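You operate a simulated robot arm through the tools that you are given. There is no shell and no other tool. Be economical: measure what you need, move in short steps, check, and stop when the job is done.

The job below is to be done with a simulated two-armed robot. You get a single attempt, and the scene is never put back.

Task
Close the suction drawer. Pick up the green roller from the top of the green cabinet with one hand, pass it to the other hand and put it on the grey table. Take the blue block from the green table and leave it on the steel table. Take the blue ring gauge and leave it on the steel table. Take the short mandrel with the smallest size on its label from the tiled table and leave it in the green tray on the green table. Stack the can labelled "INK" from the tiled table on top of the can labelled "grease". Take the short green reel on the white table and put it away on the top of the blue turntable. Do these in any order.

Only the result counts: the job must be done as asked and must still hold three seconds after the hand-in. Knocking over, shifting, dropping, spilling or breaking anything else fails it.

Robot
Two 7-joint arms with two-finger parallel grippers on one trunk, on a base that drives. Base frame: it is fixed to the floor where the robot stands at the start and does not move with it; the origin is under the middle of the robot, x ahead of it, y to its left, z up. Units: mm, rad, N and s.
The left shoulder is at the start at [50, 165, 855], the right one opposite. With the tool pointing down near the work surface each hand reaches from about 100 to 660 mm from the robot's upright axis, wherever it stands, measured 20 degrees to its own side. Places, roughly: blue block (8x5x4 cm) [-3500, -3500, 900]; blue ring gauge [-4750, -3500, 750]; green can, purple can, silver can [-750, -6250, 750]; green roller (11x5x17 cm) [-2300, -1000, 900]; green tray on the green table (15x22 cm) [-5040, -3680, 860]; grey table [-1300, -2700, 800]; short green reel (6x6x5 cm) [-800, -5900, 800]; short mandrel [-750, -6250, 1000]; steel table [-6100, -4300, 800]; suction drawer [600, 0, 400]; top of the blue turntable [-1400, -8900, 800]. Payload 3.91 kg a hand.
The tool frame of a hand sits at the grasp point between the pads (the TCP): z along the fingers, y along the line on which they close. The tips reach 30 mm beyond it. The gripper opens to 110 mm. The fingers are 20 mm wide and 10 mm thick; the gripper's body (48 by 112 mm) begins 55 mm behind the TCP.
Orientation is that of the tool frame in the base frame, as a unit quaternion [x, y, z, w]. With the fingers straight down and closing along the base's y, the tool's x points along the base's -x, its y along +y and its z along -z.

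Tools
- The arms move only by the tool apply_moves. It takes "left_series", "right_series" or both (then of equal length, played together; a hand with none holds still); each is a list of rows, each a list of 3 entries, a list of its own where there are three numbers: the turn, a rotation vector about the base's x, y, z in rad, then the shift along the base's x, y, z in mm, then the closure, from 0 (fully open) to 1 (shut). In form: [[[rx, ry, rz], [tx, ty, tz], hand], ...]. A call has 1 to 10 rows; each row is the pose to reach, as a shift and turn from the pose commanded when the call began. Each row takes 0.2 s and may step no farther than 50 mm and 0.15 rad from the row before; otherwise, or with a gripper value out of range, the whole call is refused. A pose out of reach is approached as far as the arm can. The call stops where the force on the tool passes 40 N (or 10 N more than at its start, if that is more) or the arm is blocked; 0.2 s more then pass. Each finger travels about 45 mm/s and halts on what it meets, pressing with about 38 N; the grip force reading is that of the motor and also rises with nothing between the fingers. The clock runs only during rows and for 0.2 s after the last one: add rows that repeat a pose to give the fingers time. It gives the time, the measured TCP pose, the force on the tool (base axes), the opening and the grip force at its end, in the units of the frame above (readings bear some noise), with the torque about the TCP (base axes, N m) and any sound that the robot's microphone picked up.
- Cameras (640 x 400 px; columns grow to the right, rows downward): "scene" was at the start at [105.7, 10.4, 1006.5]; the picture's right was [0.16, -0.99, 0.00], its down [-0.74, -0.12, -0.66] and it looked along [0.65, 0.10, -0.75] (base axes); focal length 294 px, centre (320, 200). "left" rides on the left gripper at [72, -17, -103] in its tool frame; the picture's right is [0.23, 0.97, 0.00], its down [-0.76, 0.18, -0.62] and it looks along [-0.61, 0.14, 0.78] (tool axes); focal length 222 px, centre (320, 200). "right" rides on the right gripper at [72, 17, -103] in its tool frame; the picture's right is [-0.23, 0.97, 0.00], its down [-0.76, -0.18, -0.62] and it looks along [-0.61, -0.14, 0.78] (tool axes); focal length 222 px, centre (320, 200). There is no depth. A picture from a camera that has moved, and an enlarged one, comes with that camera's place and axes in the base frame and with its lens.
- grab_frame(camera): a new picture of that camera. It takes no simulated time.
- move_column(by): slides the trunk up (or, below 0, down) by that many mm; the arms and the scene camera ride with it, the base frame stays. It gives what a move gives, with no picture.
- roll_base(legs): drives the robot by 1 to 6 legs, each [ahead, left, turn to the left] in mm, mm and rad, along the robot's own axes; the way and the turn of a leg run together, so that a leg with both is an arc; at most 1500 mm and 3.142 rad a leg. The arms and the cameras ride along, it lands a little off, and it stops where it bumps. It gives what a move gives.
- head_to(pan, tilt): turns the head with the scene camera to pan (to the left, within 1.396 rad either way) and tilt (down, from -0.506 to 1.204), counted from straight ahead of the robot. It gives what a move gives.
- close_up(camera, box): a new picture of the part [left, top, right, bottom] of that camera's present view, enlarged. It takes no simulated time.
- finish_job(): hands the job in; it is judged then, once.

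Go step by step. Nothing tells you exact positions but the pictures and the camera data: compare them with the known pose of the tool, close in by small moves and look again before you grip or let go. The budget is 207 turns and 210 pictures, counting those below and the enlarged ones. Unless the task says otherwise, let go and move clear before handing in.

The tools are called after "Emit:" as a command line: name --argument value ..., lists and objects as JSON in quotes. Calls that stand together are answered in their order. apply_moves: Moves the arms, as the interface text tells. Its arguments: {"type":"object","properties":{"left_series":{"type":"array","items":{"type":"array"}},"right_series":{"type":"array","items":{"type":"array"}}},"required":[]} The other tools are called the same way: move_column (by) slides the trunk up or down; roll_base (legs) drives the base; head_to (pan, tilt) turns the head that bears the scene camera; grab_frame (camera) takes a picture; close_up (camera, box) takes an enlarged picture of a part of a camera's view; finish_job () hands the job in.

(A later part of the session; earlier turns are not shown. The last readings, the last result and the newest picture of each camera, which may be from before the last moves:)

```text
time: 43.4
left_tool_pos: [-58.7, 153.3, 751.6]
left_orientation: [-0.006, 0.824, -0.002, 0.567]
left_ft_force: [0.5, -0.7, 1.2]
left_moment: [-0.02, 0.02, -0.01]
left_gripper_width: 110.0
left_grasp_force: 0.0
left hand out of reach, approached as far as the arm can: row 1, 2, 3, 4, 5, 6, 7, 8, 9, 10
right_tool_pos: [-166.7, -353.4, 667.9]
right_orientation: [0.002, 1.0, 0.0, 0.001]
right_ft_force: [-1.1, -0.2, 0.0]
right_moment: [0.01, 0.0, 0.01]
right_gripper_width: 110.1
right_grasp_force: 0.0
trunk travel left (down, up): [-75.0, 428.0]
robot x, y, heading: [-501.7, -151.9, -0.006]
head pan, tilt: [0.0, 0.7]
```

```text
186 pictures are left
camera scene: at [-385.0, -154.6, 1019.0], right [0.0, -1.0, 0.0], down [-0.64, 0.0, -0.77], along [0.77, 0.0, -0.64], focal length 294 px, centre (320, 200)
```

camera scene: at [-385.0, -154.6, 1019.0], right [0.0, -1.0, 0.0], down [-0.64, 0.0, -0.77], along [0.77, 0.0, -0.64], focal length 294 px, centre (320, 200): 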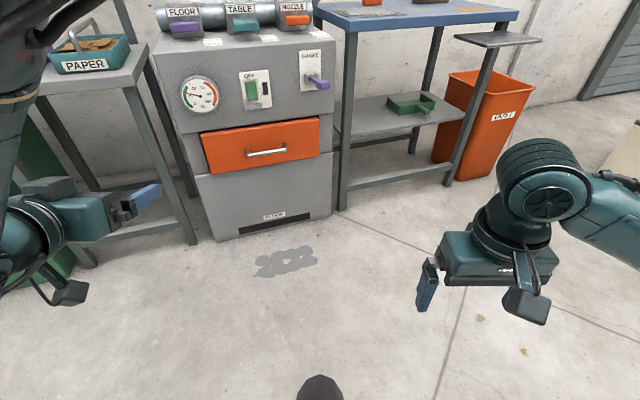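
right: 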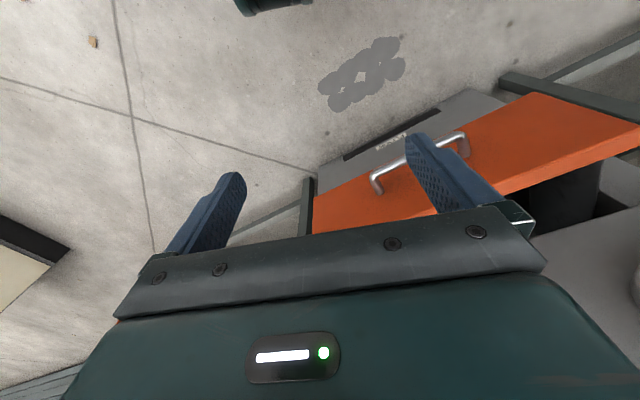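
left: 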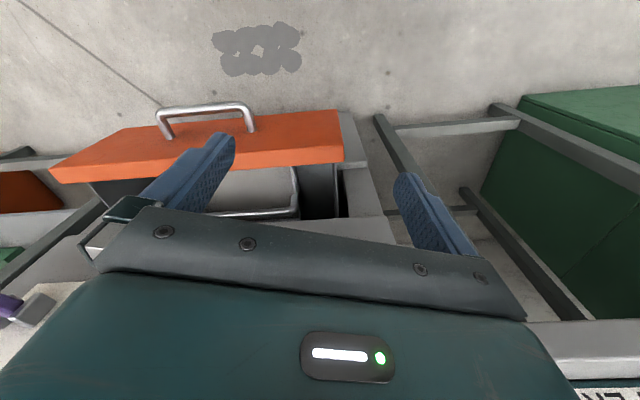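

Orientation is always reached but not position, so a shoulder joint is wound up. I'll swing the hand out to the left side and low, so the elbow can drop, then come in again.

Emit:
apply_moves --left_series '[[[0, 0.12, 0], [-24, 30, 0], 0], [[0, 0.24, 0], [-48, 60, 0], 0], [[0, 0.36, 0], [-72, 90, 0], 0], [[0, 0.48, 0], [-96, 120, 0], 0], [[0, 0.6, 0], [-120, 150, 0], 0], [[0, 0.72, 0], [-144, 180, 0], 0], [[0, 0.84, 0], [-168, 210, -5], 0], [[0, 0.96, 0], [-192, 240, -10], 0], [[0, 1.08, 0], [-216, 270, -20], 0], [[0, 1.2, 0], [-240, 300, -30], 0]]'

Emit:
apply_moves --left_series '[[[0, 0, 0], [0, 20, -20], 0], [[0, 0, 0], [0, 40, -40], 0], [[0, 0, 0], [0, 60, -60], 0], [[0, 0, 0], [0, 80, -80], 0], [[0, 0, 0], [0, 90, -100], 0]]'

Emit:
head_to --pan 1.2 --tilt 0.7

Emit:
grab_frame --camera "scene"

```text
time: 45.6
left_tool_pos: [-297.5, 457.4, 716.3]
left_orientation: [0.001, 1.0, 0.0, -0.001]
left_ft_force: [-0.6, -0.4, -0.9]
left_moment: [0.01, 0.01, 0.0]
left_gripper_width: 109.9
left_grasp_force: 0.0
left hand out of reach, approached as far as the arm can: row 1
right_tool_pos: [-168.8, -352.7, 667.3]
right_orientation: [0.002, 1.0, 0.0, 0.001]
right_ft_force: [-0.6, -0.7, -0.8]
right_moment: [0.0, 0.01, -0.01]
right_gripper_width: 110.0
right_grasp_force: 0.1
trunk travel left (down, up): [-75.0, 428.0]
robot x, y, heading: [-499.4, -154.0, -0.002]
head pan, tilt: [0.0, 0.7]
```

```text
time: 46.8
left_tool_pos: [-294.9, 547.4, 617.0]
left_orientation: [0.001, 1.0, 0.001, 0.0]
left_ft_force: [-0.2, 0.1, 0.5]
left_moment: [0.0, 0.0, 0.01]
left_gripper_width: 109.9
left_grasp_force: 0.0
right_tool_pos: [-168.2, -353.9, 668.1]
right_orientation: [0.003, 1.0, -0.001, 0.0]
right_ft_force: [-0.3, 0.6, 0.3]
right_moment: [0.0, 0.03, -0.01]
right_gripper_width: 110.3
right_grasp_force: 0.1
trunk travel left (down, up): [-75.0, 428.0]
robot x, y, heading: [-494.6, -150.8, -0.002]
head pan, tilt: [0.0, 0.7]
```

```text
time: 48.2
left_tool_pos: [-294.1, 546.7, 618.1]
left_orientation: [0.001, 1.0, 0.0, -0.001]
left_ft_force: [0.2, -0.8, -0.8]
left_moment: [-0.01, -0.02, -0.02]
left_gripper_width: 110.1
left_grasp_force: 0.1
right_tool_pos: [-167.8, -353.8, 667.2]
right_orientation: [0.001, 1.0, -0.001, 0.0]
right_ft_force: [-0.2, 0.1, 0.8]
right_moment: [-0.02, -0.03, -0.01]
right_gripper_width: 109.7
right_grasp_force: 0.1
trunk travel left (down, up): [-75.0, 428.0]
robot x, y, heading: [-496.2, -154.8, -0.004]
head pan, tilt: [1.201, 0.7]
```

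```text
185 pictures are left
camera scene: at [-438.9, -75.2, 1019.0], right [0.93, -0.37, 0.0], down [-0.24, -0.6, -0.76], along [0.28, 0.71, -0.64], focal length 294 px, centre (320, 200)
```

scene: 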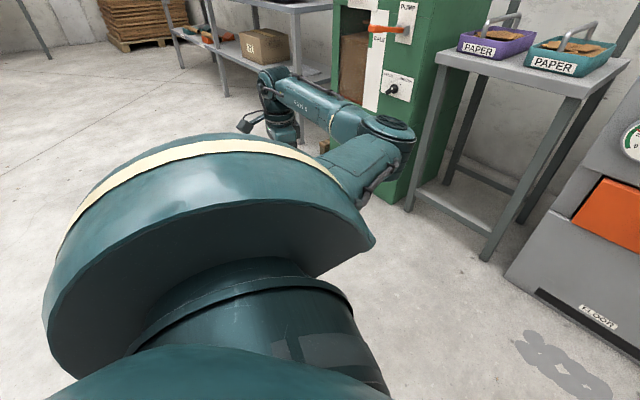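

Now I see the elbow is on the inner (forward) side. I'll repeat the rightward-pointing tool trick but carry the hand further right and lower so the elbow goes over to the outer side; the right hand moves out of the way.

Emit:
apply_moves --left_series '[[[-0.13, 0, 0], [15, -25, 18], 0], [[-0.26, 0, 0], [30, -50, 36], 0], [[-0.39, 0, 0], [45, -75, 54], 0], [[-0.52, 0, 0], [60, -100, 72], 0], [[-0.65, 0, 0], [75, -125, 90], 0], [[-0.78, 0, 0], [90, -150, 108], 0], [[-0.91, 0, 0], [105, -180, 126], 0], [[-1.04, 0, 0], [120, -210, 144], 0], [[-1.17, 0, 0], [135, -240, 162], 0], [[-1.3, 0, 0], [145, -280, 180], 0]]' --right_series '[[[0, 0, 0], [0, -12, 0], 0], [[0, 0, 0], [0, -24, 0], 0], [[0, 0, 0], [0, -36, 0], 0], [[0, 0, 0], [0, -48, 0], 0], [[0, 0, 0], [0, -60, 0], 0], [[0, 0, 0], [0, -72, 0], 0], [[0, 0, 0], [0, -84, 0], 0], [[0, 0, 0], [0, -96, 0], 0], [[0, 0, 0], [0, -108, 0], 0], [[0, 0, 0], [0, -120, 0], 0]]'

Emit:
apply_moves --left_series '[[[-0.05, 0, 0], [0, -25, 0], 0], [[-0.1, 0, 0], [0, -50, 0], 0], [[-0.15, 0, 0], [0, -75, 0], 0], [[-0.2, 0, 0], [0, -100, 0], 0], [[-0.25, 0, 0], [0, -125, 0], 0], [[-0.27, 0, 0], [0, -150, 0], 0], [[-0.27, 0, 0], [0, -175, 0], 0], [[-0.27, 0, 0], [0, -200, 0], 0], [[-0.27, 0, 0], [0, -225, 0], 0]]'

Emit:
head_to --pan 0.6 --tilt 0.5

Emit:
grab_frame --camera "scene"

```text
time: 50.4
left_tool_pos: [-151.3, 266.5, 799.9]
left_orientation: [0.002, 0.796, -0.606, -0.001]
left_ft_force: [-0.4, 0.4, 0.3]
left_moment: [0.03, 0.01, 0.0]
left_gripper_width: 109.9
left_grasp_force: 0.0
right_tool_pos: [-168.4, -474.8, 667.4]
right_orientation: [0.002, 1.0, 0.0, 0.0]
right_ft_force: [0.0, 0.3, -0.8]
right_moment: [-0.01, 0.0, 0.02]
right_gripper_width: 110.1
right_grasp_force: 0.0
trunk travel left (down, up): [-75.0, 428.0]
robot x, y, heading: [-500.1, -151.9, -0.006]
head pan, tilt: [1.201, 0.7]
```

```text
time: 52.4
left_tool_pos: [-163.9, 54.1, 801.2]
left_orientation: [0.0, 0.709, -0.705, 0.001]
left_ft_force: [0.3, -0.4, 0.2]
left_moment: [-0.01, -0.02, 0.02]
left_gripper_width: 110.4
left_grasp_force: 0.0
left hand out of reach, approached as far as the arm can: row 8, 9
right_tool_pos: [-167.5, -473.7, 667.9]
right_orientation: [0.003, 1.0, 0.0, 0.0]
right_ft_force: [-0.3, -0.1, 0.1]
right_moment: [-0.02, 0.02, 0.0]
right_gripper_width: 110.2
right_grasp_force: 0.0
trunk travel left (down, up): [-75.0, 428.0]
robot x, y, heading: [-496.8, -153.3, -0.004]
head pan, tilt: [1.201, 0.7]
```

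```text
time: 53.4
left_tool_pos: [-164.4, 54.9, 800.2]
left_orientation: [0.0, 0.709, -0.705, 0.0]
left_ft_force: [0.6, 0.8, -0.8]
left_moment: [0.01, -0.04, 0.01]
left_gripper_width: 109.9
left_grasp_force: 0.0
right_tool_pos: [-167.8, -474.1, 668.1]
right_orientation: [0.002, 1.0, 0.0, 0.0]
right_ft_force: [1.0, 0.7, 0.4]
right_moment: [-0.05, 0.0, 0.0]
right_gripper_width: 109.9
right_grasp_force: 0.0
trunk travel left (down, up): [-75.0, 428.0]
robot x, y, heading: [-499.0, -148.0, -0.0]
head pan, tilt: [0.6, 0.499]
```

```text
184 pictures are left
camera scene: at [-394.8, -103.1, 1036.6], right [0.56, -0.83, 0.0], down [-0.4, -0.27, -0.88], along [0.73, 0.49, -0.48], focal length 294 px, centre (320, 200)
```

scene: 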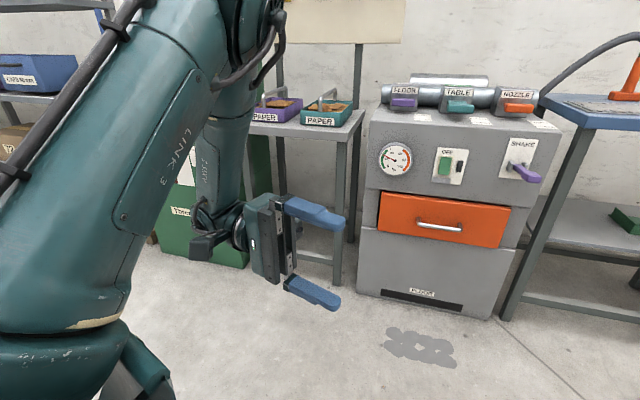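

The shoulder roll was wound via elbow-low to elbow-in, so it must be unwound the same way, and the blocking was probably the elbow meeting the robot's own dome. I'll raise the trunk for clearance, then stretch forward with the tool down.

Emit:
move_column --by 300

Emit:
apply_moves --left_series '[[[0.15, 0, 0], [22, 5, -5], 0], [[0.3, 0, 0], [44, 10, -10], 0], [[0.45, 0, 0], [66, 15, -15], 0], [[0.6, 0, 0], [88, 20, -20], 0], [[0.75, 0, 0], [110, 25, -30], 0], [[0.9, 0, 0], [132, 30, -40], 0], [[1.05, 0, 0], [154, 35, -55], 0], [[1.2, 0, 0], [176, 40, -70], 0], [[1.35, 0, 0], [200, 45, -85], 0], [[1.5, 0, 0], [225, 45, -100], 0]]'

Emit:
grab_frame --camera "scene"

```text
time: 56.4
left_tool_pos: [-163.8, 54.8, 1102.1]
left_orientation: [0.0, 0.709, -0.705, 0.001]
left_ft_force: [-0.2, -0.7, -0.1]
left_moment: [-0.02, 0.02, 0.0]
left_gripper_width: 109.8
left_grasp_force: 0.0
right_tool_pos: [-167.1, -474.2, 967.1]
right_orientation: [0.002, 1.0, 0.0, 0.0]
right_ft_force: [0.6, 0.4, 0.0]
right_moment: [0.01, 0.0, -0.01]
right_gripper_width: 109.9
right_grasp_force: 0.0
trunk travel left (down, up): [-375.0, 128.0]
robot x, y, heading: [-497.7, -154.1, -0.007]
head pan, tilt: [0.6, 0.499]
```

```text
time: 58.6
left_tool_pos: [61.2, 98.1, 999.3]
left_orientation: [0.0, 0.999, -0.032, 0.0]
left_ft_force: [0.5, -0.1, 0.3]
left_moment: [0.02, 0.01, -0.02]
left_gripper_width: 109.8
left_grasp_force: 0.1
right_tool_pos: [-167.4, -474.7, 967.5]
right_orientation: [0.001, 1.0, 0.0, 0.0]
right_ft_force: [-0.3, -0.3, -0.1]
right_moment: [0.0, -0.03, 0.01]
right_gripper_width: 110.0
right_grasp_force: 0.0
trunk travel left (down, up): [-375.0, 128.0]
robot x, y, heading: [-496.4, -154.4, -0.005]
head pan, tilt: [0.6, 0.499]
```

```text
183 pictures are left
camera scene: at [-394.3, -103.3, 1336.6], right [0.56, -0.83, 0.0], down [-0.4, -0.27, -0.88], along [0.73, 0.49, -0.48], focal length 294 px, centre (320, 200)
```

scene: 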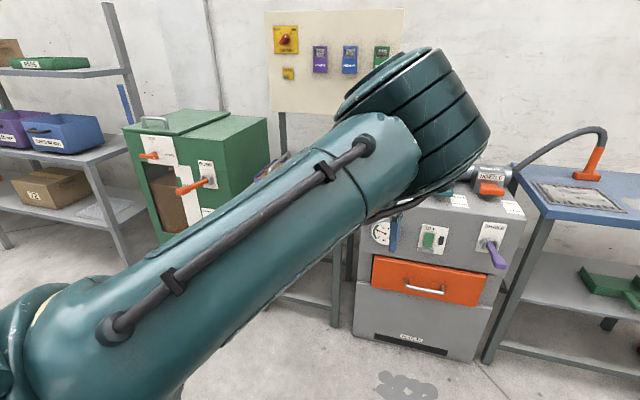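

Elbow is still up-right. Now I'll tip the tool forward and lower the hand, to bring the elbow down.

Emit:
apply_moves --left_series '[[[0, -0.12, 0], [-2, 3, -15], 0], [[0, -0.24, 0], [-5, 6, -35], 0], [[0, -0.36, 0], [-10, 10, -55], 0], [[0, -0.48, 0], [-15, 15, -80], 0], [[0, -0.6, 0], [-20, 20, -105], 0], [[0, -0.72, 0], [-25, 25, -130], 0], [[0, -0.84, 0], [-30, 30, -160], 0], [[0, -0.96, 0], [-30, 35, -190], 0], [[0, -1.08, 0], [-30, 40, -220], 0], [[0, -1.2, 0], [-30, 45, -250], 0]]'

Emit:
apply_moves --left_series '[[[0, -0.1, 0], [0, 0, -25], 0], [[0, -0.2, 0], [0, 0, -50], 0], [[0, -0.25, 0], [0, 0, -75], 0], [[0, -0.3, 0], [0, 0, -100], 0]]'

Emit:
grab_frame --camera "scene"

```text
time: 60.8
left_tool_pos: [28.7, 144.9, 751.0]
left_orientation: [0.02, 0.824, -0.026, 0.565]
left_ft_force: [0.2, 0.1, -1.3]
left_moment: [0.01, 0.04, -0.02]
left_gripper_width: 110.1
left_grasp_force: 0.1
right_tool_pos: [-166.9, -474.0, 969.0]
right_orientation: [0.002, 1.0, 0.0, -0.001]
right_ft_force: [-0.1, 0.3, -0.4]
right_moment: [0.05, 0.0, 0.02]
right_gripper_width: 110.1
right_grasp_force: 0.1
trunk travel left (down, up): [-375.0, 128.0]
robot x, y, heading: [-500.5, -151.4, -0.004]
head pan, tilt: [0.6, 0.499]
```

```text
time: 61.8
left_tool_pos: [29.3, 144.2, 650.2]
left_orientation: [0.024, 0.731, -0.023, 0.681]
left_ft_force: [-0.8, -0.6, 0.0]
left_moment: [-0.01, -0.02, 0.05]
left_gripper_width: 110.3
left_grasp_force: 0.1
right_tool_pos: [-168.1, -472.0, 968.3]
right_orientation: [0.002, 1.0, 0.0, 0.0]
right_ft_force: [-0.2, -0.1, -0.3]
right_moment: [0.02, -0.02, -0.05]
right_gripper_width: 109.9
right_grasp_force: 0.1
trunk travel left (down, up): [-375.0, 128.0]
robot x, y, heading: [-497.1, -150.3, -0.001]
head pan, tilt: [0.6, 0.499]
```

```text
182 pictures are left
camera scene: at [-394.8, -102.8, 1336.7], right [0.56, -0.83, 0.0], down [-0.4, -0.27, -0.88], along [0.73, 0.49, -0.48], focal length 294 px, centre (320, 200)
```

scene: 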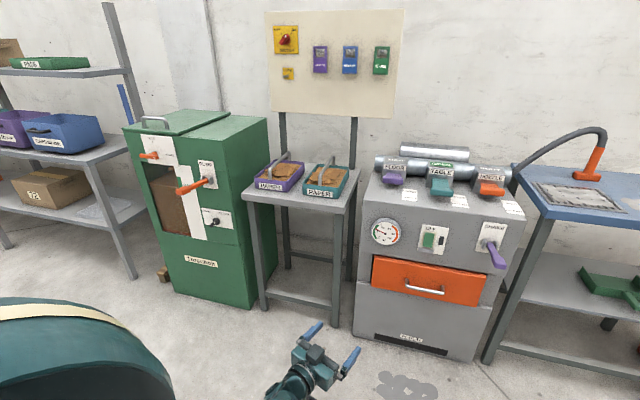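

The hand is low and pointing forward. I'll look down at the arm's posture.

Emit:
head_to --pan 0.6 --tilt 1.1

Emit:
grab_frame --camera "scene"

```text
time: 62.8
left_tool_pos: [30.3, 145.0, 651.2]
left_orientation: [0.022, 0.731, -0.023, 0.682]
left_ft_force: [0.7, 0.4, -0.1]
left_moment: [-0.03, 0.0, 0.06]
left_gripper_width: 110.2
left_grasp_force: 0.0
right_tool_pos: [-168.4, -474.2, 967.1]
right_orientation: [0.001, 1.0, 0.0, 0.0]
right_ft_force: [0.2, 0.5, -0.6]
right_moment: [0.03, -0.02, 0.01]
right_gripper_width: 110.1
right_grasp_force: 0.1
trunk travel left (down, up): [-375.0, 128.0]
robot x, y, heading: [-499.3, -150.1, -0.005]
head pan, tilt: [0.6, 1.1]
```

```text
181 pictures are left
camera scene: at [-417.8, -118.8, 1289.0], right [0.56, -0.83, 0.0], down [-0.74, -0.5, -0.45], along [0.38, 0.26, -0.89], focal length 294 px, centre (320, 200)
```

scene: 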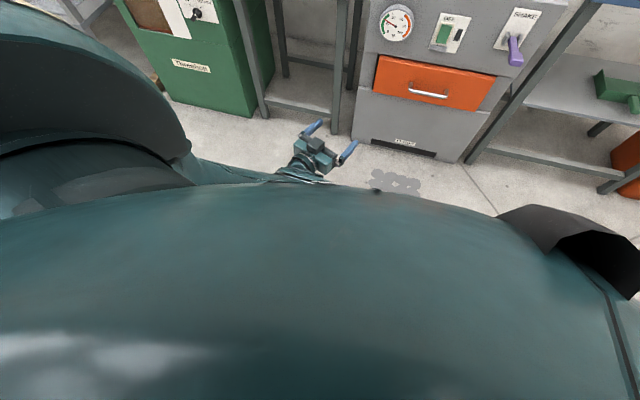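

The arm hangs low in front. I'll move the hand right while yawing the tool rightward, so the elbow swings out to the left.

Emit:
apply_moves --left_series '[[[0, 0, -0.06], [0, -20, 0], 0], [[0, 0, -0.12], [0, -40, 0], 0], [[0, 0, -0.18], [0, -60, 0], 0], [[0, 0, -0.24], [0, -80, 0], 0], [[0, 0, -0.3], [0, -100, 0], 0], [[0, 0, -0.36], [0, -120, 0], 0], [[0, 0, -0.42], [0, -140, 10], 0], [[0, 0, -0.48], [-10, -160, 20], 0], [[0, 0, -0.54], [-20, -180, 30], 0], [[0, 0, -0.6], [-30, -200, 40], 0]]'

Emit:
grab_frame --camera "scene"

```text
time: 64.8
left_tool_pos: [95.7, -22.0, 772.3]
left_orientation: [0.231, 0.637, -0.172, 0.715]
left_ft_force: [-0.3, 0.2, 0.2]
left_moment: [0.01, 0.01, 0.0]
left_gripper_width: 110.0
left_grasp_force: 0.1
right_tool_pos: [-167.0, -474.2, 968.1]
right_orientation: [0.003, 1.0, 0.0, 0.0]
right_ft_force: [0.1, -0.1, -1.3]
right_moment: [-0.03, -0.01, -0.02]
right_gripper_width: 110.2
right_grasp_force: 0.0
trunk travel left (down, up): [-375.0, 128.0]
robot x, y, heading: [-498.4, -151.2, -0.001]
head pan, tilt: [0.6, 1.1]
stopped in row 9 (left hand): the arm was blocked; the commanded pose is now the measured one
```

```text
180 pictures are left
camera scene: at [-417.7, -118.8, 1289.0], right [0.56, -0.83, 0.0], down [-0.74, -0.5, -0.45], along [0.38, 0.26, -0.89], focal length 294 px, centre (320, 200)
```

scene: 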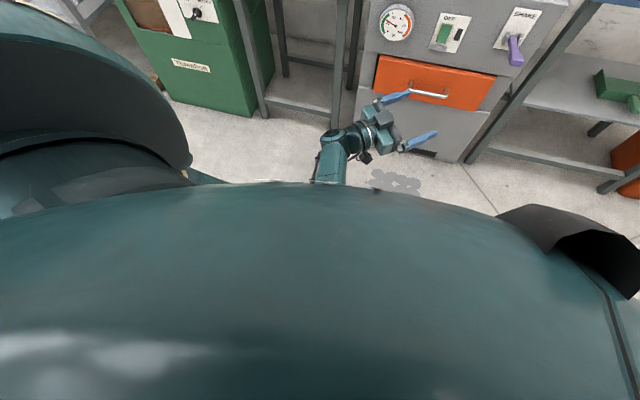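

The forearm touches the trunk front. I'll take the hand left and forward, low, then turn the tool rightward there.

Emit:
apply_moves --left_series '[[[0, 0, 0], [0, 30, 0], 0], [[0, 0, 0], [0, 60, -10], 0], [[0, 0, 0], [0, 90, -20], 0], [[0, 0, 0], [0, 120, -30], 0], [[0, 0, 0], [0, 150, -40], 0], [[0, 0, 0], [-20, 185, -50], 0], [[0, 0, 0], [-40, 220, -60], 0], [[0, 0, 0], [-60, 255, -70], 0], [[0, 0, 0], [-80, 290, -80], 0], [[0, 0, 0], [-100, 325, -90], 0]]'

Emit:
apply_moves --left_series '[[[0, 0, -0.1], [-10, 5, 0], 0], [[0, 0, -0.2], [-20, 10, 0], 0], [[0, 0, -0.3], [-30, 15, 0], 0], [[0, 0, -0.4], [-40, 20, 0], 0], [[0, 0, -0.5], [-50, 25, 0], 0], [[0, 0, -0.6], [-60, 30, 0], 0], [[0, 0, -0.7], [-70, 30, 0], 0], [[0, 0, -0.8], [-80, 30, 0], 0]]'

Emit:
head_to --pan 1.1 --tilt 0.9

Emit:
grab_frame --camera "scene"

```text
time: 67.0
left_tool_pos: [-7.9, 270.2, 724.2]
left_orientation: [0.23, 0.639, -0.171, 0.713]
left_ft_force: [0.7, 0.0, 0.0]
left_moment: [0.01, -0.01, 0.03]
left_gripper_width: 109.8
left_grasp_force: 0.1
left hand out of reach, approached as far as the arm can: row 7, 8, 9, 10
right_tool_pos: [-168.6, -474.0, 967.7]
right_orientation: [0.002, 1.0, 0.0, 0.0]
right_ft_force: [-0.6, -0.5, 0.0]
right_moment: [0.0, -0.02, 0.02]
right_gripper_width: 110.2
right_grasp_force: 0.1
trunk travel left (down, up): [-375.0, 128.0]
robot x, y, heading: [-498.8, -152.7, -0.004]
head pan, tilt: [0.6, 1.1]
```

```text
time: 68.8
left_tool_pos: [-146.7, 248.8, 769.2]
left_orientation: [0.456, 0.503, -0.427, 0.597]
left_ft_force: [0.9, 0.0, -0.2]
left_moment: [-0.02, -0.01, 0.0]
left_gripper_width: 110.2
left_grasp_force: 0.0
left hand out of reach, approached as far as the arm can: row 1, 2, 3, 4, 5, 6, 7, 8
right_tool_pos: [-168.4, -473.2, 969.7]
right_orientation: [0.001, 1.0, -0.001, 0.001]
right_ft_force: [-0.2, 0.1, 0.4]
right_moment: [-0.07, -0.01, -0.02]
right_gripper_width: 110.1
right_grasp_force: 0.0
trunk travel left (down, up): [-375.0, 128.0]
robot x, y, heading: [-501.0, -152.0, -0.007]
head pan, tilt: [0.6, 1.1]
```

```text
time: 69.7
left_tool_pos: [-145.2, 249.2, 768.8]
left_orientation: [0.455, 0.505, -0.427, 0.596]
left_ft_force: [-0.1, -0.1, 0.1]
left_moment: [0.02, -0.01, 0.04]
left_gripper_width: 109.9
left_grasp_force: 0.1
right_tool_pos: [-167.3, -474.3, 968.3]
right_orientation: [0.001, 1.0, 0.0, 0.0]
right_ft_force: [-0.3, -1.1, 0.1]
right_moment: [-0.01, 0.0, 0.02]
right_gripper_width: 109.9
right_grasp_force: 0.0
trunk travel left (down, up): [-375.0, 128.0]
robot x, y, heading: [-501.0, -152.2, 0.004]
head pan, tilt: [1.1, 0.901]
```

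```text
179 pictures are left
camera scene: at [-435.4, -87.1, 1302.8], right [0.89, -0.46, 0.0], down [-0.36, -0.7, -0.62], along [0.28, 0.55, -0.78], focal length 294 px, centre (320, 200)
```

scene: 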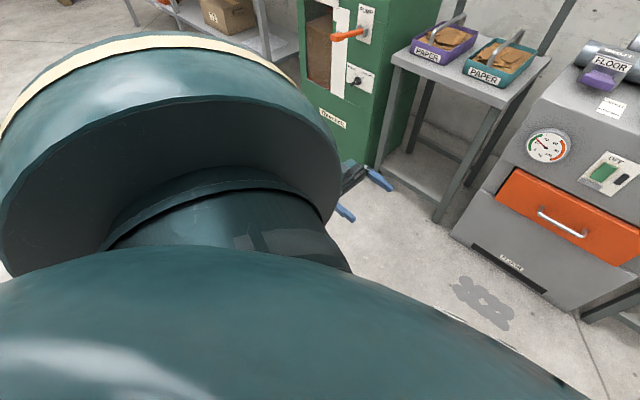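

The tool now points right with the hand low at left. I'll raise it and bring it inward.

Emit:
apply_moves --left_series '[[[0, 0, 0], [3, -10, 25], 0], [[0, 0, 0], [6, -20, 50], 0], [[0, 0, 0], [9, -30, 75], 0], [[0, 0, 0], [12, -45, 100], 0], [[0, 0, 0], [15, -60, 125], 0], [[0, 0, 0], [18, -80, 150], 0], [[0, 0, 0], [21, -100, 175], 0], [[0, 0, 0], [24, -120, 200], 0], [[0, 0, 0], [25, -140, 225], 0], [[0, 0, 0], [25, -160, 250], 0]]'

Emit:
grab_frame --camera "scene"

```text
time: 71.9
left_tool_pos: [-119.3, 90.6, 1016.6]
left_orientation: [0.461, 0.5, -0.435, 0.59]
left_ft_force: [0.6, -0.2, -0.6]
left_moment: [0.01, -0.01, -0.02]
left_gripper_width: 109.9
left_grasp_force: 0.1
right_tool_pos: [-167.5, -473.4, 968.2]
right_orientation: [0.002, 1.0, 0.0, 0.0]
right_ft_force: [-0.6, 0.3, -0.5]
right_moment: [0.02, 0.02, 0.02]
right_gripper_width: 109.9
right_grasp_force: 0.0
trunk travel left (down, up): [-375.0, 128.0]
robot x, y, heading: [-498.8, -150.3, -0.001]
head pan, tilt: [1.1, 0.901]
```

```text
178 pictures are left
camera scene: at [-435.5, -87.2, 1302.8], right [0.89, -0.46, 0.0], down [-0.36, -0.7, -0.62], along [0.28, 0.55, -0.78], focal length 294 px, centre (320, 200)
```

scene: 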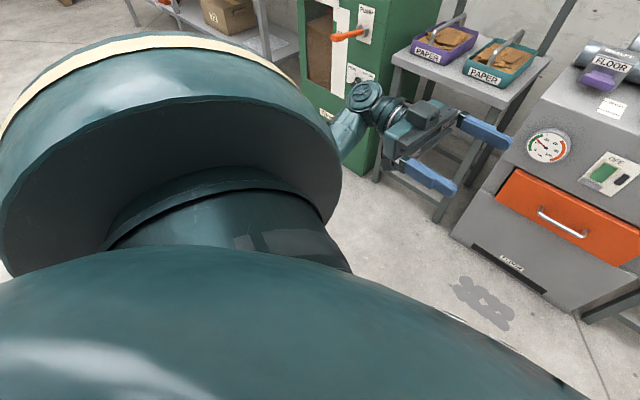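

All reached. The forearm now comes from the lower left. I'll go further inward with the tool still pointing right.

Emit:
apply_moves --left_series '[[[0.1, 0, 0], [0, -20, 0], 0], [[0.2, 0, 0], [0, -40, 0], 0], [[0.3, 0, 0], [0, -60, 0], 0], [[0.4, 0, 0], [0, -75, 0], 0], [[0.55, 0, 0], [0, -90, 0], 0], [[0.7, 0, 0], [0, -90, 0], 0], [[0.85, 0, 0], [0, -90, 0], 0], [[1.0, 0, 0], [0, -90, 0], 0], [[1.15, 0, 0], [0, -90, 0], 0], [[1.3, 0, 0], [0, -90, 0], 0]]'

Emit:
grab_frame --camera "scene"

```text
time: 74.1
left_tool_pos: [-121.0, 1.8, 1016.7]
left_orientation: [0.724, 0.662, -0.043, 0.191]
left_ft_force: [-0.2, 0.2, -0.8]
left_moment: [0.0, -0.03, -0.02]
left_gripper_width: 110.1
left_grasp_force: 0.0
right_tool_pos: [-167.8, -473.5, 966.8]
right_orientation: [0.002, 1.0, -0.001, 0.001]
right_ft_force: [-0.3, -0.4, 0.4]
right_moment: [0.02, -0.01, -0.04]
right_gripper_width: 110.1
right_grasp_force: 0.0
trunk travel left (down, up): [-375.0, 128.0]
robot x, y, heading: [-498.6, -149.5, -0.004]
head pan, tilt: [1.1, 0.901]
```

```text
177 pictures are left
camera scene: at [-435.4, -87.4, 1302.8], right [0.89, -0.46, 0.0], down [-0.36, -0.7, -0.62], along [0.28, 0.55, -0.78], focal length 294 px, centre (320, 200)
```

scene: 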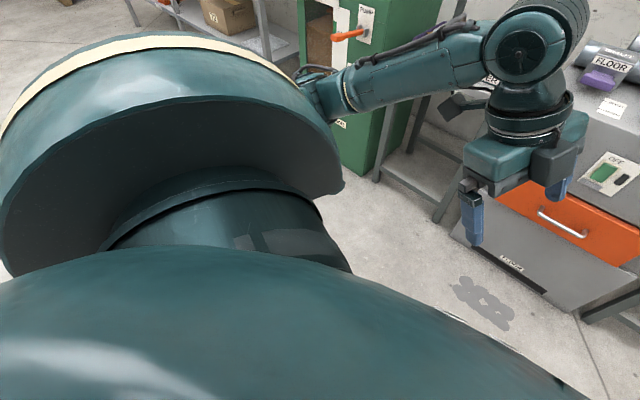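

The elbow is out again. I'll square the tool up and then drive toward the green cabinet at about [-2300,-1000].

Emit:
apply_moves --left_series '[[[0.008, 0.036, 0.136], [0, 0, 0], 0], [[0.016, 0.072, 0.273], [0, 0, 0], 0], [[0.024, 0.108, 0.409], [0, 0, 0], 0], [[0.032, 0.144, 0.545], [0, 0, 0], 0], [[0.04, 0.18, 0.682], [0, 0, 0], 0], [[0.048, 0.216, 0.818], [0, 0, 0], 0], [[0.057, 0.252, 0.954], [0, 0, 0], 0], [[0.065, 0.288, 1.091], [0, 0, 0], 0], [[0.073, 0.324, 1.227], [0, 0, 0], 0], [[0.081, 0.36, 1.363], [0, 0, 0], 0]]' --right_series '[[[0, 0, 0], [0, 12, 0], 0], [[0, 0, 0], [0, 24, 0], 0], [[0, 0, 0], [0, 36, 0], 0], [[0, 0, 0], [0, 48, 0], 0], [[0, 0, 0], [0, 60, 0], 0], [[0, 0, 0], [0, 72, 0], 0], [[0, 0, 0], [0, 84, 0], 0], [[0, 0, 0], [0, 96, 0], 0], [[0, 0, 0], [0, 108, 0], 0], [[0, 0, 0], [0, 120, 0], 0]]'

Emit:
apply_moves --left_series '[[[0.008, 0.036, 0.136], [0, 0, 0], 0], [[0.016, 0.072, 0.273], [0, 0, 0], 0]]'

Emit:
head_to --pan 0 --tilt 0.4

Emit:
roll_base --legs '[[-300, 0, 0], [0, 0, 1.57]]'

Emit:
grab_frame --camera "scene"

```text
time: 76.3
left_tool_pos: [-121.8, 0.9, 1017.9]
left_orientation: [0.136, 0.99, -0.01, 0.036]
left_ft_force: [1.4, -0.3, 0.2]
left_moment: [-0.02, -0.01, 0.01]
left_gripper_width: 109.8
left_grasp_force: 0.0
right_tool_pos: [-167.5, -353.3, 967.7]
right_orientation: [0.002, 1.0, 0.0, 0.001]
right_ft_force: [0.0, -0.6, 0.5]
right_moment: [0.02, 0.03, 0.05]
right_gripper_width: 110.2
right_grasp_force: 0.0
trunk travel left (down, up): [-375.0, 128.0]
robot x, y, heading: [-498.3, -150.8, 0.002]
head pan, tilt: [1.1, 0.901]
```

```text
time: 76.9
left_tool_pos: [-121.5, 0.2, 1017.9]
left_orientation: [0.0, 1.0, -0.002, 0.001]
left_ft_force: [0.7, -1.1, 0.0]
left_moment: [0.05, 0.0, 0.0]
left_gripper_width: 110.0
left_grasp_force: 0.1
right_tool_pos: [-166.9, -353.1, 968.5]
right_orientation: [0.002, 1.0, 0.0, 0.0]
right_ft_force: [-0.5, 0.6, 0.3]
right_moment: [0.02, 0.01, -0.02]
right_gripper_width: 109.9
right_grasp_force: 0.0
trunk travel left (down, up): [-375.0, 128.0]
robot x, y, heading: [-498.3, -150.0, -0.002]
head pan, tilt: [1.1, 0.901]
```

```text
time: 78.2
left_tool_pos: [-121.5, 1.2, 1017.9]
left_orientation: [0.001, 1.0, -0.002, 0.002]
left_ft_force: [0.8, -0.4, 0.2]
left_moment: [0.01, 0.02, -0.03]
left_gripper_width: 110.3
left_grasp_force: 0.0
right_tool_pos: [-167.0, -353.6, 966.7]
right_orientation: [0.002, 1.0, 0.001, 0.0]
right_ft_force: [0.2, -0.3, 0.3]
right_moment: [0.0, 0.0, -0.02]
right_gripper_width: 109.9
right_grasp_force: 0.2
trunk travel left (down, up): [-375.0, 128.0]
robot x, y, heading: [-501.8, -153.4, -0.007]
head pan, tilt: [0.0, 0.4]
```

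```text
time: 84.1
left_tool_pos: [-954.6, 222.4, 1019.0]
left_orientation: [0.715, -0.699, 0.0, -0.003]
left_ft_force: [-0.5, 0.6, -0.2]
left_moment: [-0.03, 0.04, 0.0]
left_gripper_width: 109.8
left_grasp_force: 0.1
right_tool_pos: [-598.6, 185.1, 967.2]
right_orientation: [0.714, -0.7, -0.001, -0.001]
right_ft_force: [0.3, 1.2, 0.6]
right_moment: [-0.02, 0.0, 0.03]
right_gripper_width: 110.0
right_grasp_force: 0.1
trunk travel left (down, up): [-375.0, 128.0]
robot x, y, heading: [-793.7, -150.2, 1.59]
head pan, tilt: [0.0, 0.4]
```

```text
176 pictures are left
camera scene: at [-795.7, -31.6, 1345.8], right [1.0, 0.02, 0.0], down [0.01, -0.39, -0.92], along [-0.02, 0.92, -0.39], focal length 294 px, centre (320, 200)
```

scene: 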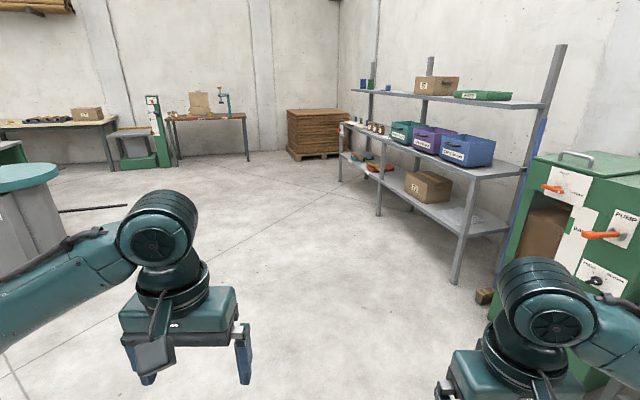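

Facing the y direction with the arms ready. I'll turn further left to face the green cabinet.

Emit:
roll_base --legs '[[0, 0, 2.06]]'

Emit:
grab_frame --camera "scene"

```text
time: 89.5
left_tool_pos: [-1044.8, -472.2, 1018.5]
left_orientation: [0.967, 0.256, -0.002, -0.002]
left_ft_force: [-0.4, 0.0, -0.3]
left_moment: [0.02, 0.01, -0.01]
left_gripper_width: 109.7
left_grasp_force: 0.2
right_tool_pos: [-1180.3, -141.7, 967.8]
right_orientation: [0.967, 0.256, 0.0, 0.001]
right_ft_force: [1.3, 0.1, 0.3]
right_moment: [-0.01, -0.03, 0.02]
right_gripper_width: 110.3
right_grasp_force: 0.1
trunk travel left (down, up): [-375.0, 128.0]
robot x, y, heading: [-790.5, -151.5, -2.627]
head pan, tilt: [0.0, 0.4]
```

```text
175 pictures are left
camera scene: at [-899.1, -213.7, 1345.8], right [-0.49, 0.87, 0.0], down [0.34, 0.19, -0.92], along [-0.8, -0.45, -0.39], focal length 294 px, centre (320, 200)
```

scene: 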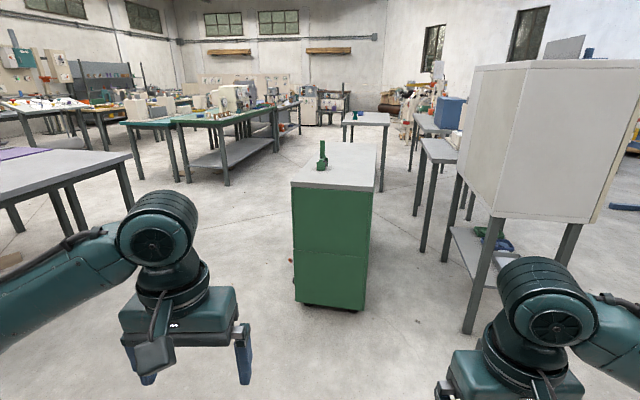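

The green cabinet with the roller stands ahead, about 1.75 m away, roller near its left side. I'll go around to the cabinet's left side for reach.

Emit:
roll_base --legs '[[0, 0, 0.4], [1450, 0, 0], [350, 0, 0], [0, 0, -1.98]]'

Emit:
head_to --pan 0.2 --tilt 0.6

Emit:
grab_frame --camera "scene"

```text
time: 104.3
left_tool_pos: [-2199.1, -1320.1, 1018.4]
left_orientation: [0.869, -0.494, -0.001, -0.002]
left_ft_force: [0.2, -0.8, 0.5]
left_moment: [0.02, 0.03, 0.0]
left_gripper_width: 109.8
left_grasp_force: 0.0
right_tool_pos: [-1871.1, -1176.5, 965.5]
right_orientation: [0.87, -0.494, 0.001, -0.001]
right_ft_force: [-0.3, 0.3, -0.3]
right_moment: [0.02, -0.01, -0.01]
right_gripper_width: 110.0
right_grasp_force: 0.1
trunk travel left (down, up): [-375.0, 128.0]
robot x, y, heading: [-1875.1, -1564.0, 2.106]
head pan, tilt: [0.0, 0.4]
```

```text
time: 105.1
left_tool_pos: [-2198.7, -1320.5, 1017.6]
left_orientation: [0.869, -0.494, -0.001, -0.002]
left_ft_force: [0.9, -0.2, -1.3]
left_moment: [0.0, 0.02, -0.01]
left_gripper_width: 110.0
left_grasp_force: 0.0
right_tool_pos: [-1870.1, -1176.1, 967.5]
right_orientation: [0.869, -0.494, 0.0, 0.0]
right_ft_force: [-0.3, 0.5, 0.1]
right_moment: [-0.01, 0.01, 0.0]
right_gripper_width: 110.1
right_grasp_force: 0.0
trunk travel left (down, up): [-375.0, 128.0]
robot x, y, heading: [-1875.9, -1566.8, 2.107]
head pan, tilt: [0.201, 0.6]
```

```text
174 pictures are left
camera scene: at [-1948.5, -1476.1, 1327.6], right [0.74, 0.67, 0.0], down [0.38, -0.42, -0.83], along [-0.55, 0.61, -0.56], focal length 294 px, centre (320, 200)
```

scene: 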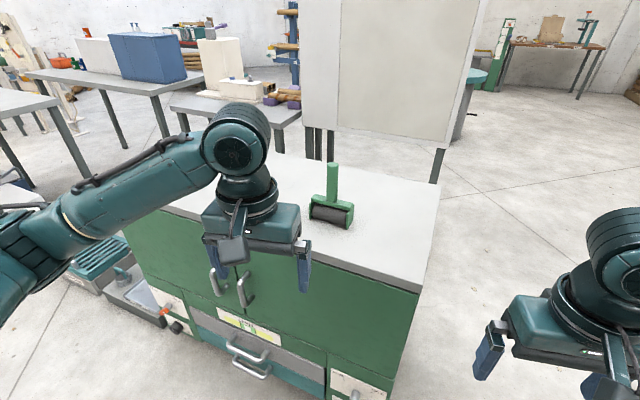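

The roller stands upright on the grey top near [-2364,-964], handle up to about z 985. I'll raise the trunk, roll 190 mm nearer and look with the left hand camera.

Emit:
move_column --by 110

Emit:
roll_base --legs '[[190, 0, 0]]'

Emit:
grab_frame --camera "scene"

Emit:
grab_frame --camera "left"

```text
time: 106.5
left_tool_pos: [-2198.1, -1320.4, 1127.6]
left_orientation: [0.87, -0.494, 0.0, -0.003]
left_ft_force: [0.9, -1.0, -0.6]
left_moment: [0.01, 0.01, -0.04]
left_gripper_width: 110.0
left_grasp_force: 0.1
right_tool_pos: [-1871.1, -1176.9, 1077.2]
right_orientation: [0.87, -0.494, 0.0, 0.0]
right_ft_force: [0.0, -0.3, -0.2]
right_moment: [-0.01, -0.02, 0.01]
right_gripper_width: 110.0
right_grasp_force: 0.1
trunk travel left (down, up): [-485.0, 18.0]
robot x, y, heading: [-1871.0, -1567.2, 2.109]
head pan, tilt: [0.201, 0.6]
```

```text
time: 108.1
left_tool_pos: [-2293.7, -1152.3, 1127.4]
left_orientation: [0.868, -0.496, 0.0, -0.001]
left_ft_force: [-0.9, -0.6, -0.6]
left_moment: [-0.04, -0.03, -0.01]
left_gripper_width: 110.0
left_grasp_force: 0.1
right_tool_pos: [-1963.8, -1013.0, 1078.8]
right_orientation: [0.868, -0.497, 0.0, -0.001]
right_ft_force: [-0.4, 0.3, -0.7]
right_moment: [-0.03, -0.04, -0.03]
right_gripper_width: 110.0
right_grasp_force: 0.0
trunk travel left (down, up): [-485.0, 18.0]
robot x, y, heading: [-1970.9, -1398.2, 2.1]
head pan, tilt: [0.201, 0.6]
```

```text
173 pictures are left
camera scene: at [-2045.0, -1311.4, 1437.5], right [0.74, 0.67, 0.0], down [0.38, -0.42, -0.82], along [-0.55, 0.61, -0.57], focal length 294 px, centre (320, 200)
```

scene: 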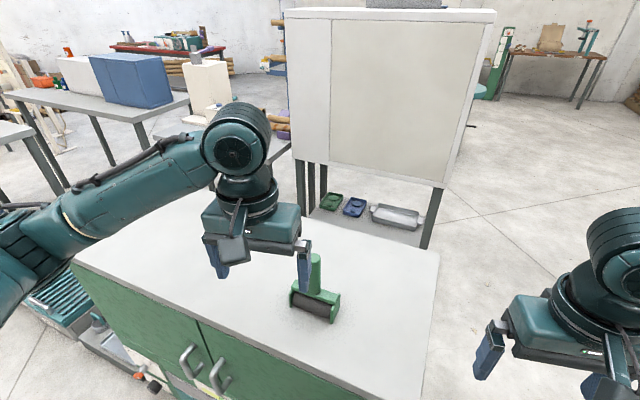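

```text
172 pictures are left
camera left: at [-2243.3, -1207.6, 1230.7], right [-0.72, -0.69, 0.0], down [-0.54, 0.56, 0.62], along [-0.43, 0.45, -0.78], focal length 222 px, centre (320, 200)
```

left: 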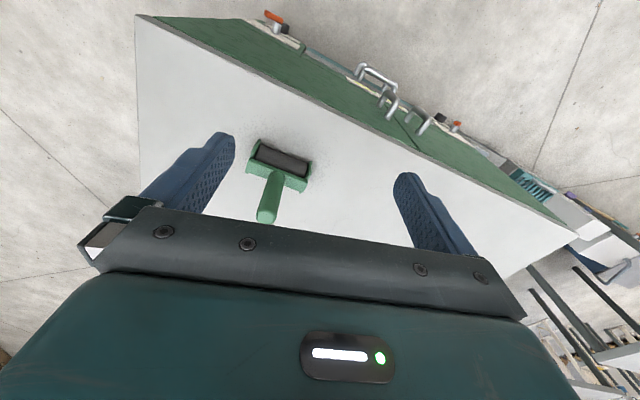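

Triangulating both views puts the handle's top at about [-2335,-1005,1003]. I'll put the left hand above it and check.

Emit:
apply_moves --left_series '[[[0, 0, 0], [-10, 37, 0], 0], [[0, 0, 0], [-20, 74, 0], 0], [[0, 0, 0], [-31, 110, 0], 0], [[0, 0, 0], [-41, 147, 0], 0], [[0, 0, 0], [-41, 147, -30], 0], [[0, 0, 0], [-41, 147, -60], 0]]'

Emit:
grab_frame --camera "left"

Emit:
grab_frame --camera "scene"

```text
time: 109.5
left_tool_pos: [-2334.6, -1008.9, 1068.9]
left_orientation: [0.868, -0.497, 0.0, -0.002]
left_ft_force: [0.0, -0.6, 0.4]
left_moment: [0.0, 0.01, -0.03]
left_gripper_width: 109.8
left_grasp_force: 0.0
right_tool_pos: [-1966.0, -1013.1, 1076.7]
right_orientation: [0.868, -0.497, 0.0, 0.0]
right_ft_force: [0.1, 0.1, -0.7]
right_moment: [0.01, 0.03, -0.04]
right_gripper_width: 110.2
right_grasp_force: 0.1
trunk travel left (down, up): [-485.0, 18.0]
robot x, y, heading: [-1972.9, -1402.2, 2.102]
head pan, tilt: [0.201, 0.6]
```

```text
171 pictures are left
camera left: at [-2284.4, -1062.1, 1171.9], right [-0.72, -0.69, 0.0], down [-0.54, 0.56, 0.62], along [-0.43, 0.45, -0.78], focal length 222 px, centre (320, 200)
```

left: 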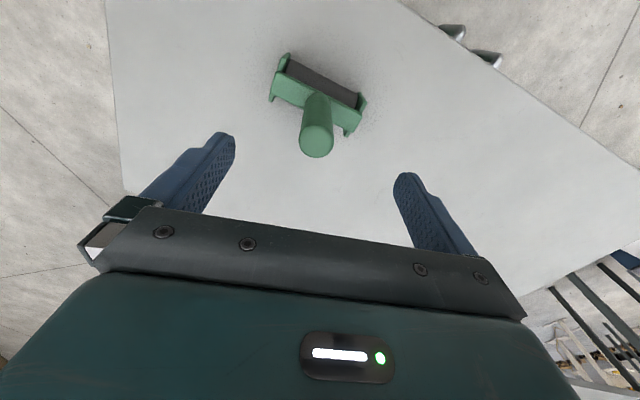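

```text
170 pictures are left
camera scene: at [-2044.6, -1311.8, 1437.6], right [0.74, 0.67, 0.0], down [0.38, -0.42, -0.82], along [-0.55, 0.61, -0.57], focal length 294 px, centre (320, 200)
```

scene: 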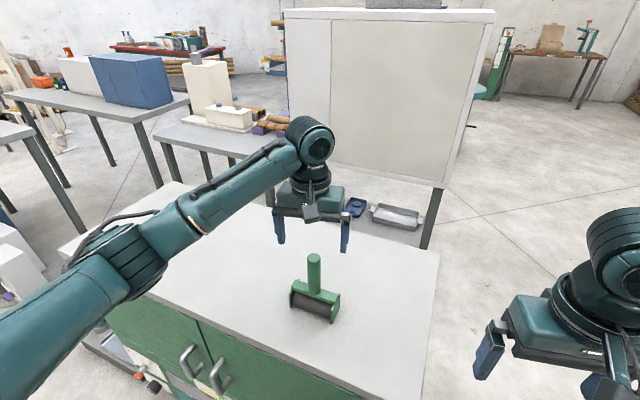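

The handle's top sits right under the hand, consistent with z≈1003. I'll descend and close.

Emit:
apply_moves --left_series '[[[0, 0, 0], [0, 1, -22], 0], [[0, 0, 0], [0, 2, -44], 0], [[0, 0, 0], [0, 2, -64], 0], [[0, 0, 0], [0, 2, -84], 0], [[0, 0, 0], [0, 2, -84], 0.5], [[0, 0, 0], [0, 2, -84], 1], [[0, 0, 0], [0, 2, -84], 1], [[0, 0, 0], [0, 2, -84], 1], [[0, 0, 0], [0, 2, -84], 1]]'

Emit:
grab_frame --camera "scene"

Emit:
grab_frame --camera "left"

```text
time: 111.5
left_tool_pos: [-2334.8, -1006.2, 984.3]
left_orientation: [0.868, -0.496, 0.0, -0.002]
left_ft_force: [0.5, -0.3, 0.9]
left_moment: [-0.13, 0.1, 0.02]
left_gripper_width: 26.9
left_grasp_force: 24.2
right_tool_pos: [-1965.4, -1014.5, 1076.4]
right_orientation: [0.868, -0.497, 0.0, -0.001]
right_ft_force: [0.7, 0.1, 0.4]
right_moment: [0.02, 0.02, 0.0]
right_gripper_width: 110.2
right_grasp_force: 0.1
trunk travel left (down, up): [-485.0, 18.0]
robot x, y, heading: [-1968.1, -1403.0, 2.104]
head pan, tilt: [0.201, 0.6]
```

```text
169 pictures are left
camera scene: at [-2044.5, -1312.2, 1437.6], right [0.74, 0.67, 0.0], down [0.38, -0.42, -0.83], along [-0.55, 0.61, -0.56], focal length 294 px, centre (320, 200)
```

scene: 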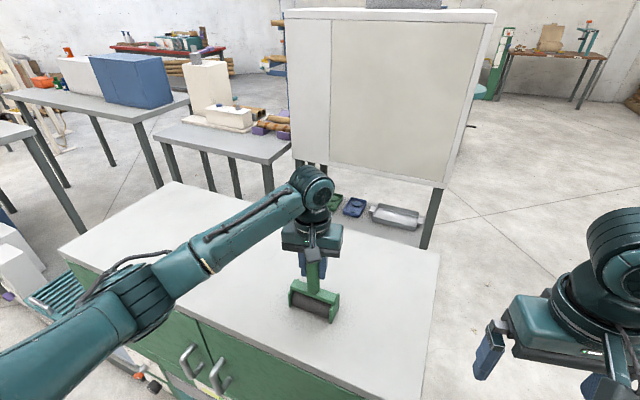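

```text
168 pictures are left
camera left: at [-2284.1, -1060.1, 1087.6], right [-0.72, -0.69, 0.0], down [-0.54, 0.56, 0.62], along [-0.43, 0.45, -0.78], focal length 222 px, centre (320, 200)
```

left: 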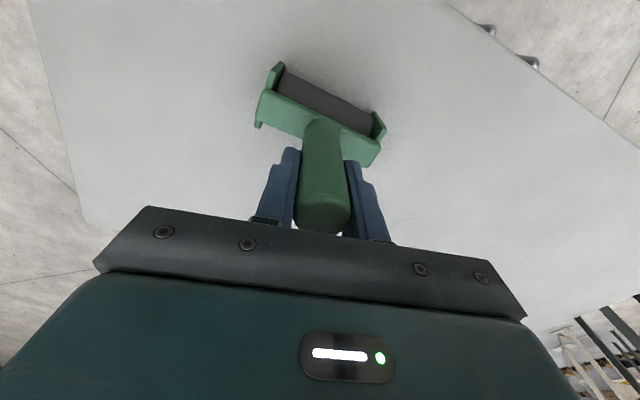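

The handle is gripped (27 mm). I'll lift it and back away from the cabinet.

Emit:
apply_moves --left_series '[[[0, 0, 0], [0, 0, 20], 1], [[0, 0, 0], [0, 0, 45], 1], [[0, 0, 0], [0, 0, 70], 1], [[0, 0, 0], [0, 0, 95], 1], [[0, 0, 0], [0, 0, 115], 1]]'

Emit:
roll_base --legs '[[-400, 0, 0]]'

Emit:
apply_moves --right_series '[[[0.03, 0.11, 0.081], [-5, 8, 0], 0], [[0.057, 0.221, 0.161], [-10, 16, 0], 0], [[0.085, 0.331, 0.242], [-15, 24, 0], 0], [[0.114, 0.441, 0.322], [-20, 32, 0], 0], [[0.142, 0.551, 0.403], [-25, 40, 0], 0], [[0.171, 0.662, 0.483], [-30, 48, -5], 0], [[0.199, 0.772, 0.564], [-35, 56, -10], 0], [[0.228, 0.882, 0.644], [-40, 64, -15], 0], [[0.256, 0.992, 0.725], [-45, 72, -20], 0], [[0.285, 1.103, 0.805], [-50, 80, -25], 0]]'

Emit:
apply_moves --right_series '[[[0.03, 0.11, 0.081], [-20, -2, 0], 0], [[0.057, 0.221, 0.161], [-40, -4, 0], 0], [[0.085, 0.331, 0.242], [-58, -6, 0], 0], [[0.114, 0.441, 0.322], [-65, -7, -4], 0], [[0.142, 0.551, 0.403], [-65, -7, -8], 0]]'

Emit:
grab_frame --camera "scene"

```text
time: 112.7
left_tool_pos: [-2334.1, -1005.1, 1097.9]
left_orientation: [0.868, -0.497, 0.0, -0.002]
left_ft_force: [-0.1, 0.5, -2.2]
left_moment: [0.02, 0.06, 0.0]
left_gripper_width: 26.9
left_grasp_force: 38.2
right_tool_pos: [-1965.0, -1013.4, 1077.5]
right_orientation: [0.868, -0.497, 0.0, 0.001]
right_ft_force: [-0.7, 0.1, 1.2]
right_moment: [0.01, 0.0, -0.03]
right_gripper_width: 110.1
right_grasp_force: 0.0
trunk travel left (down, up): [-485.0, 18.0]
robot x, y, heading: [-1967.5, -1401.9, 2.103]
head pan, tilt: [0.201, 0.6]
```

```text
time: 115.2
left_tool_pos: [-2131.1, -1353.9, 1098.8]
left_orientation: [0.868, -0.496, 0.001, -0.003]
left_ft_force: [-0.1, -0.4, -2.5]
left_moment: [-0.01, 0.02, 0.02]
left_gripper_width: 27.0
left_grasp_force: 38.2
right_tool_pos: [-1761.2, -1361.8, 1077.4]
right_orientation: [0.868, -0.496, 0.0, 0.0]
right_ft_force: [-0.1, 1.5, 0.5]
right_moment: [0.0, 0.01, 0.01]
right_gripper_width: 110.3
right_grasp_force: 0.1
trunk travel left (down, up): [-485.0, 18.0]
robot x, y, heading: [-1763.5, -1749.8, 2.102]
head pan, tilt: [0.201, 0.6]
```

```text
time: 117.4
left_tool_pos: [-2131.0, -1352.6, 1096.9]
left_orientation: [0.868, -0.496, 0.0, -0.002]
left_ft_force: [0.4, 0.5, -2.0]
left_moment: [0.0, 0.0, -0.01]
left_gripper_width: 26.8
left_grasp_force: 38.4
right_tool_pos: [-1811.6, -1280.9, 1051.8]
right_orientation: [0.849, -0.06, -0.506, 0.139]
right_ft_force: [-0.3, 0.7, -0.5]
right_moment: [-0.01, 0.03, 0.0]
right_gripper_width: 109.9
right_grasp_force: 0.0
trunk travel left (down, up): [-485.0, 18.0]
robot x, y, heading: [-1763.2, -1746.9, 2.103]
head pan, tilt: [0.201, 0.6]
```

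```text
time: 118.6
left_tool_pos: [-2131.3, -1353.2, 1097.8]
left_orientation: [0.868, -0.496, 0.001, -0.002]
left_ft_force: [-0.2, -0.8, -1.8]
left_moment: [0.02, 0.01, 0.01]
left_gripper_width: 26.6
left_grasp_force: 37.5
right_tool_pos: [-1876.5, -1287.6, 1044.6]
right_orientation: [-0.682, -0.186, 0.682, -0.187]
right_ft_force: [0.7, 0.2, -0.2]
right_moment: [0.02, -0.02, 0.02]
right_gripper_width: 110.0
right_grasp_force: 0.1
trunk travel left (down, up): [-485.0, 18.0]
robot x, y, heading: [-1763.5, -1751.8, 2.105]
head pan, tilt: [0.201, 0.6]
```

```text
167 pictures are left
camera scene: at [-1841.1, -1659.5, 1437.5], right [0.74, 0.67, 0.0], down [0.38, -0.42, -0.82], along [-0.55, 0.61, -0.57], focal length 294 px, centre (320, 200)
```

scene: 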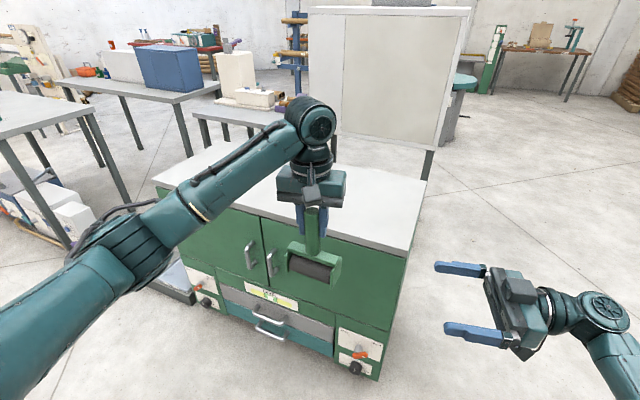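

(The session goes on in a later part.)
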